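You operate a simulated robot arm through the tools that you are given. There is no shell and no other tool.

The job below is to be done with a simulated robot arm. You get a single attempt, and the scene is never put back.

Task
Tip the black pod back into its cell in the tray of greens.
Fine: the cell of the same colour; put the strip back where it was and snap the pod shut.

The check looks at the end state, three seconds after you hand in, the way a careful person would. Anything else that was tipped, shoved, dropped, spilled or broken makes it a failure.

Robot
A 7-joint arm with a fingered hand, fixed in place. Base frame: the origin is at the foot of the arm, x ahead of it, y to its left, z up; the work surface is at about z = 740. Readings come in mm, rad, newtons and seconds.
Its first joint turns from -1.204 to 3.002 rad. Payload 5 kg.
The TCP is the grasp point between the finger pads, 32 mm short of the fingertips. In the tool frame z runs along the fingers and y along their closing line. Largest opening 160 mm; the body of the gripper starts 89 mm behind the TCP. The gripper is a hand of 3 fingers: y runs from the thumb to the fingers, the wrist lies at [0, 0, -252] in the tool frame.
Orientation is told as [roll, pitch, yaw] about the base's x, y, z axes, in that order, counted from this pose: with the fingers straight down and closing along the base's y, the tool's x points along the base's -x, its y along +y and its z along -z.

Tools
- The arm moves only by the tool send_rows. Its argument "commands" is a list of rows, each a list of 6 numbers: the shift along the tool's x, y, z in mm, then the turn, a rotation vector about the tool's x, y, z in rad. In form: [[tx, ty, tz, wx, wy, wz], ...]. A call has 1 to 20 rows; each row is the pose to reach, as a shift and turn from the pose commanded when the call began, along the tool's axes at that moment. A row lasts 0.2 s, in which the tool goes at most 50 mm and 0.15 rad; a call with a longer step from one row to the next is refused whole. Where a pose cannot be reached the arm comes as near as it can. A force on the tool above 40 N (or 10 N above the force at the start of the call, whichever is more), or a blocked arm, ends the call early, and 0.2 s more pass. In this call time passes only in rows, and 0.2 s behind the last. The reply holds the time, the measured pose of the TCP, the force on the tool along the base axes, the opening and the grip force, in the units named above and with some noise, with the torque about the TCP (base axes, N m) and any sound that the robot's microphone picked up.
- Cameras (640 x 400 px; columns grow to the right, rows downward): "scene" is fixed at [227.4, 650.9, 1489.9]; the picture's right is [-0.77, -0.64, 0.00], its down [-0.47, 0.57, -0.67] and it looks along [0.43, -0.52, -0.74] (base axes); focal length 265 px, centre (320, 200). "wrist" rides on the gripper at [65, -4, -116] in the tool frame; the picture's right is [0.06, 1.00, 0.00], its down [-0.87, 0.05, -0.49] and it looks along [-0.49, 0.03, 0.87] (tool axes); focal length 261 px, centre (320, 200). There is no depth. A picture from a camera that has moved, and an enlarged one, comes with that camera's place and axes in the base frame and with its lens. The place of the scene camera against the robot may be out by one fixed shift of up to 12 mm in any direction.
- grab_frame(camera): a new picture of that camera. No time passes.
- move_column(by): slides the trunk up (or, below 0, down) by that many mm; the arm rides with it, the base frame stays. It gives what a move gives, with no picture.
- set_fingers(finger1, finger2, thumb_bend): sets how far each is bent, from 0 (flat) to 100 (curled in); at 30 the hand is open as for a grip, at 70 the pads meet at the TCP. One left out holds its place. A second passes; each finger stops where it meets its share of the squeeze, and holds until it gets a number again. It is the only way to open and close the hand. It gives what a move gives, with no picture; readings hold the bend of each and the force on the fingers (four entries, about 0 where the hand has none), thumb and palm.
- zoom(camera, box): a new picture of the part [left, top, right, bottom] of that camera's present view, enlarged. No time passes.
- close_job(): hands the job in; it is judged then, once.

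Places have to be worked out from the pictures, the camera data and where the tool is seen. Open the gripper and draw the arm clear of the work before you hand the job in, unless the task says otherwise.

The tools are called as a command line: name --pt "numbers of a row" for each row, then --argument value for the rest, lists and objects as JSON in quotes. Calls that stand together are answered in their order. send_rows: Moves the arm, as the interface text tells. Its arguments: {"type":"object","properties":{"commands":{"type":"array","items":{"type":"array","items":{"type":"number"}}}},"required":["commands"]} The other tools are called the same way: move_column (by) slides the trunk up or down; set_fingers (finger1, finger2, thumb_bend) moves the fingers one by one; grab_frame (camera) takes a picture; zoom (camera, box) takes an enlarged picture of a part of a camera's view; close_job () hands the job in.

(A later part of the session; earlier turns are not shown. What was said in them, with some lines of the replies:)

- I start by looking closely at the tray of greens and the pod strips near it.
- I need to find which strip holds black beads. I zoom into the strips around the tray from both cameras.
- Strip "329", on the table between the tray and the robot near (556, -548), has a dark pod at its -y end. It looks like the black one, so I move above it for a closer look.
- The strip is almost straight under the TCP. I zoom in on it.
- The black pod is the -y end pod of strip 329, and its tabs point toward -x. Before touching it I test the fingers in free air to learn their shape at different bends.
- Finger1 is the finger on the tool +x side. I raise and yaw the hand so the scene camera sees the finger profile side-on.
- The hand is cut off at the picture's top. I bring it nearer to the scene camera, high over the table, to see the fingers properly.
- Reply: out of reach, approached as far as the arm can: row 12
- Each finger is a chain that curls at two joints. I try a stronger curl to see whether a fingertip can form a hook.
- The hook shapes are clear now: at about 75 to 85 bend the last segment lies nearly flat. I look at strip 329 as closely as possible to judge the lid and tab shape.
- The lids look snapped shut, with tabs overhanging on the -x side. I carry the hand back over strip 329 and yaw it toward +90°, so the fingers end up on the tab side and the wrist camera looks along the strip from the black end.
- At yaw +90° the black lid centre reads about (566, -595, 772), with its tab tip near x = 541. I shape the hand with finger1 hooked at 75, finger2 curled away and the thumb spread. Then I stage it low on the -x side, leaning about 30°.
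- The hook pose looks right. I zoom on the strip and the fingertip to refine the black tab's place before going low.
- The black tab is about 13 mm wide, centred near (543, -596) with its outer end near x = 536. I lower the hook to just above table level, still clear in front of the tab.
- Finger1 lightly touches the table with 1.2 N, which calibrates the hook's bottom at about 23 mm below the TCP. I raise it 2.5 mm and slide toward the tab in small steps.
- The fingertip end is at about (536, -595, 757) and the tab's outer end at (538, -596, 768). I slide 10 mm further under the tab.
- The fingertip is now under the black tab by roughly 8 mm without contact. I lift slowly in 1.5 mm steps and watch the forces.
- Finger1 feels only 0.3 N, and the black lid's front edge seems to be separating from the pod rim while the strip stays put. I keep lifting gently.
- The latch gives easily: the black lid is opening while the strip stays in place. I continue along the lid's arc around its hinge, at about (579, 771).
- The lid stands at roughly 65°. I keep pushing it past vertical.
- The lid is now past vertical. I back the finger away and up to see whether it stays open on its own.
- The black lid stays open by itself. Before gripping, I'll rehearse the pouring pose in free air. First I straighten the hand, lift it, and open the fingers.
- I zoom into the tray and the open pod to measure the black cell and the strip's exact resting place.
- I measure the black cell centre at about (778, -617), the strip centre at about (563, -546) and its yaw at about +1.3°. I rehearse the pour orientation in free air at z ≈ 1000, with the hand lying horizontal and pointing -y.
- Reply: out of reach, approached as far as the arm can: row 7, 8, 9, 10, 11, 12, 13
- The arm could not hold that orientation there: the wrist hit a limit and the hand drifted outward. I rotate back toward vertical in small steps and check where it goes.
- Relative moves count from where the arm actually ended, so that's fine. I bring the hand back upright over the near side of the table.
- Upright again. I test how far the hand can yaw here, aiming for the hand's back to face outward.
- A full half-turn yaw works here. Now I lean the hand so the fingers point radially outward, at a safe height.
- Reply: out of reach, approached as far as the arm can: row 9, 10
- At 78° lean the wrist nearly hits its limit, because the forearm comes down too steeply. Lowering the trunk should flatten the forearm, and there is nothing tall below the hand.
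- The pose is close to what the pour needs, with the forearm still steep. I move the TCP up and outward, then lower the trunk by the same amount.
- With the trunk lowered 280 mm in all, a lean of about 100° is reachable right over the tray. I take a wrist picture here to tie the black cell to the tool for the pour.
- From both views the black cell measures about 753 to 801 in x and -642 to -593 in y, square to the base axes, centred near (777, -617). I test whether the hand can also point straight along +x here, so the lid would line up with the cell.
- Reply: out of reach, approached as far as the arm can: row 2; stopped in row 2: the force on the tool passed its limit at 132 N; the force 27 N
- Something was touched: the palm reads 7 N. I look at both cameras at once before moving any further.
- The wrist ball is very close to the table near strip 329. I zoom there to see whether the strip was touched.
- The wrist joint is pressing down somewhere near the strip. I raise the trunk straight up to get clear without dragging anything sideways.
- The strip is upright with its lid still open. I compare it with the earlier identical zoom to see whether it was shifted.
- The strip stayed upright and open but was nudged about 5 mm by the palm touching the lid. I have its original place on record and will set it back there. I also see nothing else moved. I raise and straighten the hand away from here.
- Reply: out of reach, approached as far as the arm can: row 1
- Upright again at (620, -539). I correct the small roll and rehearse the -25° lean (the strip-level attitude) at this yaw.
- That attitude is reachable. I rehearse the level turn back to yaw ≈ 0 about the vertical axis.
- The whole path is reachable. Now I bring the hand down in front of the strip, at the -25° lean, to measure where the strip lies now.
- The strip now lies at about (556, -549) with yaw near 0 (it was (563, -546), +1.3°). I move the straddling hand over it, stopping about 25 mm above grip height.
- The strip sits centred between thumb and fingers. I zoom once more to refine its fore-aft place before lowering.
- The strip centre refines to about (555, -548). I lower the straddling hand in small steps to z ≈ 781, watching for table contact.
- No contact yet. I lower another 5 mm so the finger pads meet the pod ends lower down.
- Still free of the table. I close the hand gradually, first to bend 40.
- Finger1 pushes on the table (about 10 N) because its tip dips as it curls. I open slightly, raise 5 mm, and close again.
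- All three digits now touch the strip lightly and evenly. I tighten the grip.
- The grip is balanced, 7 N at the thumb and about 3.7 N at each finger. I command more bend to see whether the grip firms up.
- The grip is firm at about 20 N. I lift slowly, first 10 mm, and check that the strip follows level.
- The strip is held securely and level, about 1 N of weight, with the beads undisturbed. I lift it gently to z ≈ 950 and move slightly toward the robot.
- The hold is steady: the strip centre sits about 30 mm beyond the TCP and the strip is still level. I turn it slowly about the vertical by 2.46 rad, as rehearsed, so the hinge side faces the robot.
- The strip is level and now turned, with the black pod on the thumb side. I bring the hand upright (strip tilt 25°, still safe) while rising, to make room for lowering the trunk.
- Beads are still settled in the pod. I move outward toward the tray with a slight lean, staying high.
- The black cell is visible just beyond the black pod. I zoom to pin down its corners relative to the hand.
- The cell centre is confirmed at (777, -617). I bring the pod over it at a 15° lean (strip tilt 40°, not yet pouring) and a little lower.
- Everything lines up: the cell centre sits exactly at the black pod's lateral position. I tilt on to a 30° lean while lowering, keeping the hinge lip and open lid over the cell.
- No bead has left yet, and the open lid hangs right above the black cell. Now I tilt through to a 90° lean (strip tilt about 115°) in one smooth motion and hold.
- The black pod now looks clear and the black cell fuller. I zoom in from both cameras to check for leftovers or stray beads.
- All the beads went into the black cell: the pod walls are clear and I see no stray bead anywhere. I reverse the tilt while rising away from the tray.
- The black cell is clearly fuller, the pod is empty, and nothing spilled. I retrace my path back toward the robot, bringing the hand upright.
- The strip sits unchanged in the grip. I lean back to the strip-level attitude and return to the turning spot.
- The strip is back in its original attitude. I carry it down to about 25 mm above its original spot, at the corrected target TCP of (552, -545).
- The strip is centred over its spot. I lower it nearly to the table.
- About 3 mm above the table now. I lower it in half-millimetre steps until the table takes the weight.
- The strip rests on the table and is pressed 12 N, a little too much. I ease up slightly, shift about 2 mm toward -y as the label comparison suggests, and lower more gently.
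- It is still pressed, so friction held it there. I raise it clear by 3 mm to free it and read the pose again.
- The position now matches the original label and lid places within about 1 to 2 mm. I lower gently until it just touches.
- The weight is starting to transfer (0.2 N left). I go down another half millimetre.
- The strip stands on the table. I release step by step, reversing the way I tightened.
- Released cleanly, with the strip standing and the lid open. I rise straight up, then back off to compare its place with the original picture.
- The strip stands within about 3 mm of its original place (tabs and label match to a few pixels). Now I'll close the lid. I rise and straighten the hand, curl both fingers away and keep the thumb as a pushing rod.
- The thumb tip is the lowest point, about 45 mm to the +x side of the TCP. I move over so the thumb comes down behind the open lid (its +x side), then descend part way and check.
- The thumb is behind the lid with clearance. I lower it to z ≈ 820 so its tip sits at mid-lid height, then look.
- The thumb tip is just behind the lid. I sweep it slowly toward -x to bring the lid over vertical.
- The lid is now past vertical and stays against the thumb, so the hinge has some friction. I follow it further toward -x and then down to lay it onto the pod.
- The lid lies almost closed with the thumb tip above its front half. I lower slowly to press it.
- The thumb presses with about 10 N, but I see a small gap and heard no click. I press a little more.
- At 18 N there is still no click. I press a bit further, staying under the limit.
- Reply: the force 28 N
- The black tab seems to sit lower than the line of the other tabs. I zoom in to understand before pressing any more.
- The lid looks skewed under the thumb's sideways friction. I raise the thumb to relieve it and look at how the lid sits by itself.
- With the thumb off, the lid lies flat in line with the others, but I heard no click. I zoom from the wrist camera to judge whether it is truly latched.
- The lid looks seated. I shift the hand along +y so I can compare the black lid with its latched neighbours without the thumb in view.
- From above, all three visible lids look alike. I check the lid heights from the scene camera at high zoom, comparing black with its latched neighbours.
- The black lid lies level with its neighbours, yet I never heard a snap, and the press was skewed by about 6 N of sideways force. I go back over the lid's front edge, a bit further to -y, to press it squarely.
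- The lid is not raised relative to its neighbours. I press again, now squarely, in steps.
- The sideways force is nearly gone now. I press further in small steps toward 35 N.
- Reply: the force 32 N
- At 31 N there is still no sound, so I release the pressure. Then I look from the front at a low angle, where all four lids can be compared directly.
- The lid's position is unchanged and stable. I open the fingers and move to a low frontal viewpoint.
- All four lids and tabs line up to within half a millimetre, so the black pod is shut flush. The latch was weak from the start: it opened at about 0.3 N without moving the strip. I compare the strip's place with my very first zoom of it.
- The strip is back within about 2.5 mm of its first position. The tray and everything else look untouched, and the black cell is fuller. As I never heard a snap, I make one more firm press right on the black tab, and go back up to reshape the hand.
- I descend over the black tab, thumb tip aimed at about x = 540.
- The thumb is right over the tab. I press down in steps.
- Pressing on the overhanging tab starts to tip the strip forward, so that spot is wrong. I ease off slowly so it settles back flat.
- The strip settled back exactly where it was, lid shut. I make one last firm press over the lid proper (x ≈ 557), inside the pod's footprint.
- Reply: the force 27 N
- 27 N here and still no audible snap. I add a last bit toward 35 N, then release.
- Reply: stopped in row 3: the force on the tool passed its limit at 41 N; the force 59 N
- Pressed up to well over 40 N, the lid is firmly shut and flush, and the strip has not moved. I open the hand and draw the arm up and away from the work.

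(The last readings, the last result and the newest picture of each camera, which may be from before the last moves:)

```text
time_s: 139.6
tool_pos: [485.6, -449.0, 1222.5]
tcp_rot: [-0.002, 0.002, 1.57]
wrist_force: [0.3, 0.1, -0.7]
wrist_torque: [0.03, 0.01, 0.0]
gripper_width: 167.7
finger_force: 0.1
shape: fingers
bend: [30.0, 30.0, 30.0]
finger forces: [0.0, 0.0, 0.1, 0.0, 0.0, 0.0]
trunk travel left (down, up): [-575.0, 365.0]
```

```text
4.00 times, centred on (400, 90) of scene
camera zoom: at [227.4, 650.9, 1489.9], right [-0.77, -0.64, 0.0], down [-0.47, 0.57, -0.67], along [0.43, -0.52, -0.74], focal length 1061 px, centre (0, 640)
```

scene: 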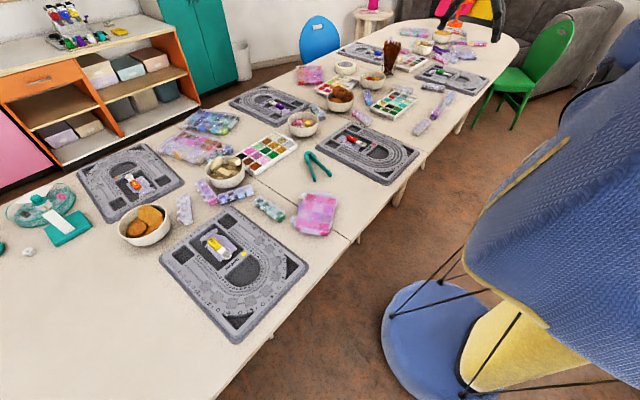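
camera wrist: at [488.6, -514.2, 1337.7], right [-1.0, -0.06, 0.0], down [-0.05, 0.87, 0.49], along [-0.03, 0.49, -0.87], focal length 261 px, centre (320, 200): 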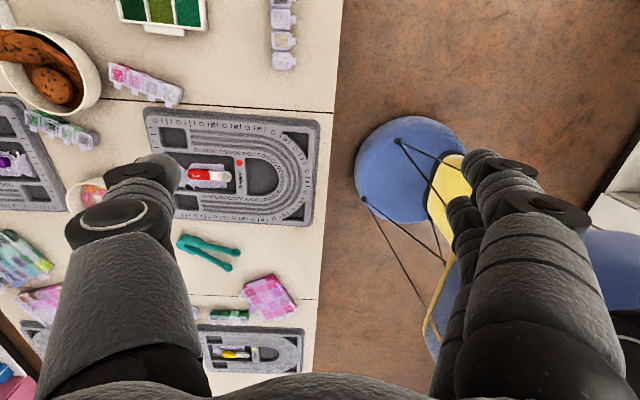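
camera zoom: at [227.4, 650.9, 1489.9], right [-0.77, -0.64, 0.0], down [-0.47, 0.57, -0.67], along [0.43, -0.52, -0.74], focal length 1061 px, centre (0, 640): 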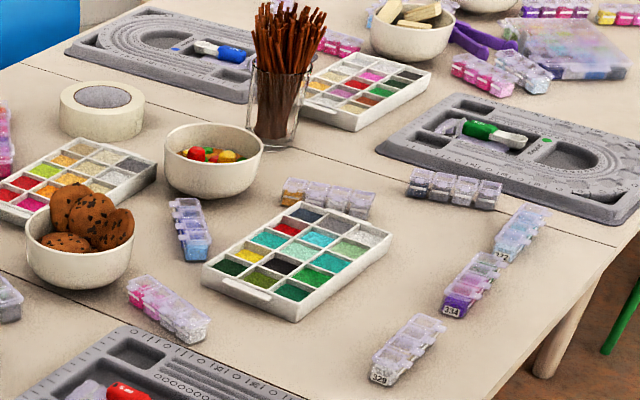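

The beads are all in the black cell and none are spilled. Strip 329 stands within about 2.5 mm of where it was, with its black pod shut flush. I never heard a snap, so I judge it closed by sight. The tray, the other strips and the bowls look unmoved, the hand is open, and the arm is clear. I hand in the job.

close_job

```text
The job is handed in.
```

The black beads are back in the black cell of the tray of greens, and strip 329 is back in its place. The one thing I couldn't confirm is that the pod's latch actually snapped.

- **Pour:** the pod emptied completely into the black cell. I saw no stray beads on the tray or the table.
- **Strip position:** it sits about 2.5 mm from where it started, turned by less than 1°. Partway through, the palm brushed the open lid and nudged the strip about 5 mm. I corrected that when I put it back.
- **Pod lid:** I pressed it several times, the last time hard enough to trip the 40 N limit, and never heard a click. By sight it is shut level with the other three lids. It had opened at only about 0.3 N without moving the strip, so the latch may simply be very weak.
- **Tipping:** one press on the overhanging tab started to tip the strip forward. It settled back flat in the same place.
- **Everything else:** the tray, the other strips and the bowls look unmoved. The hand is open and the arm is clear.
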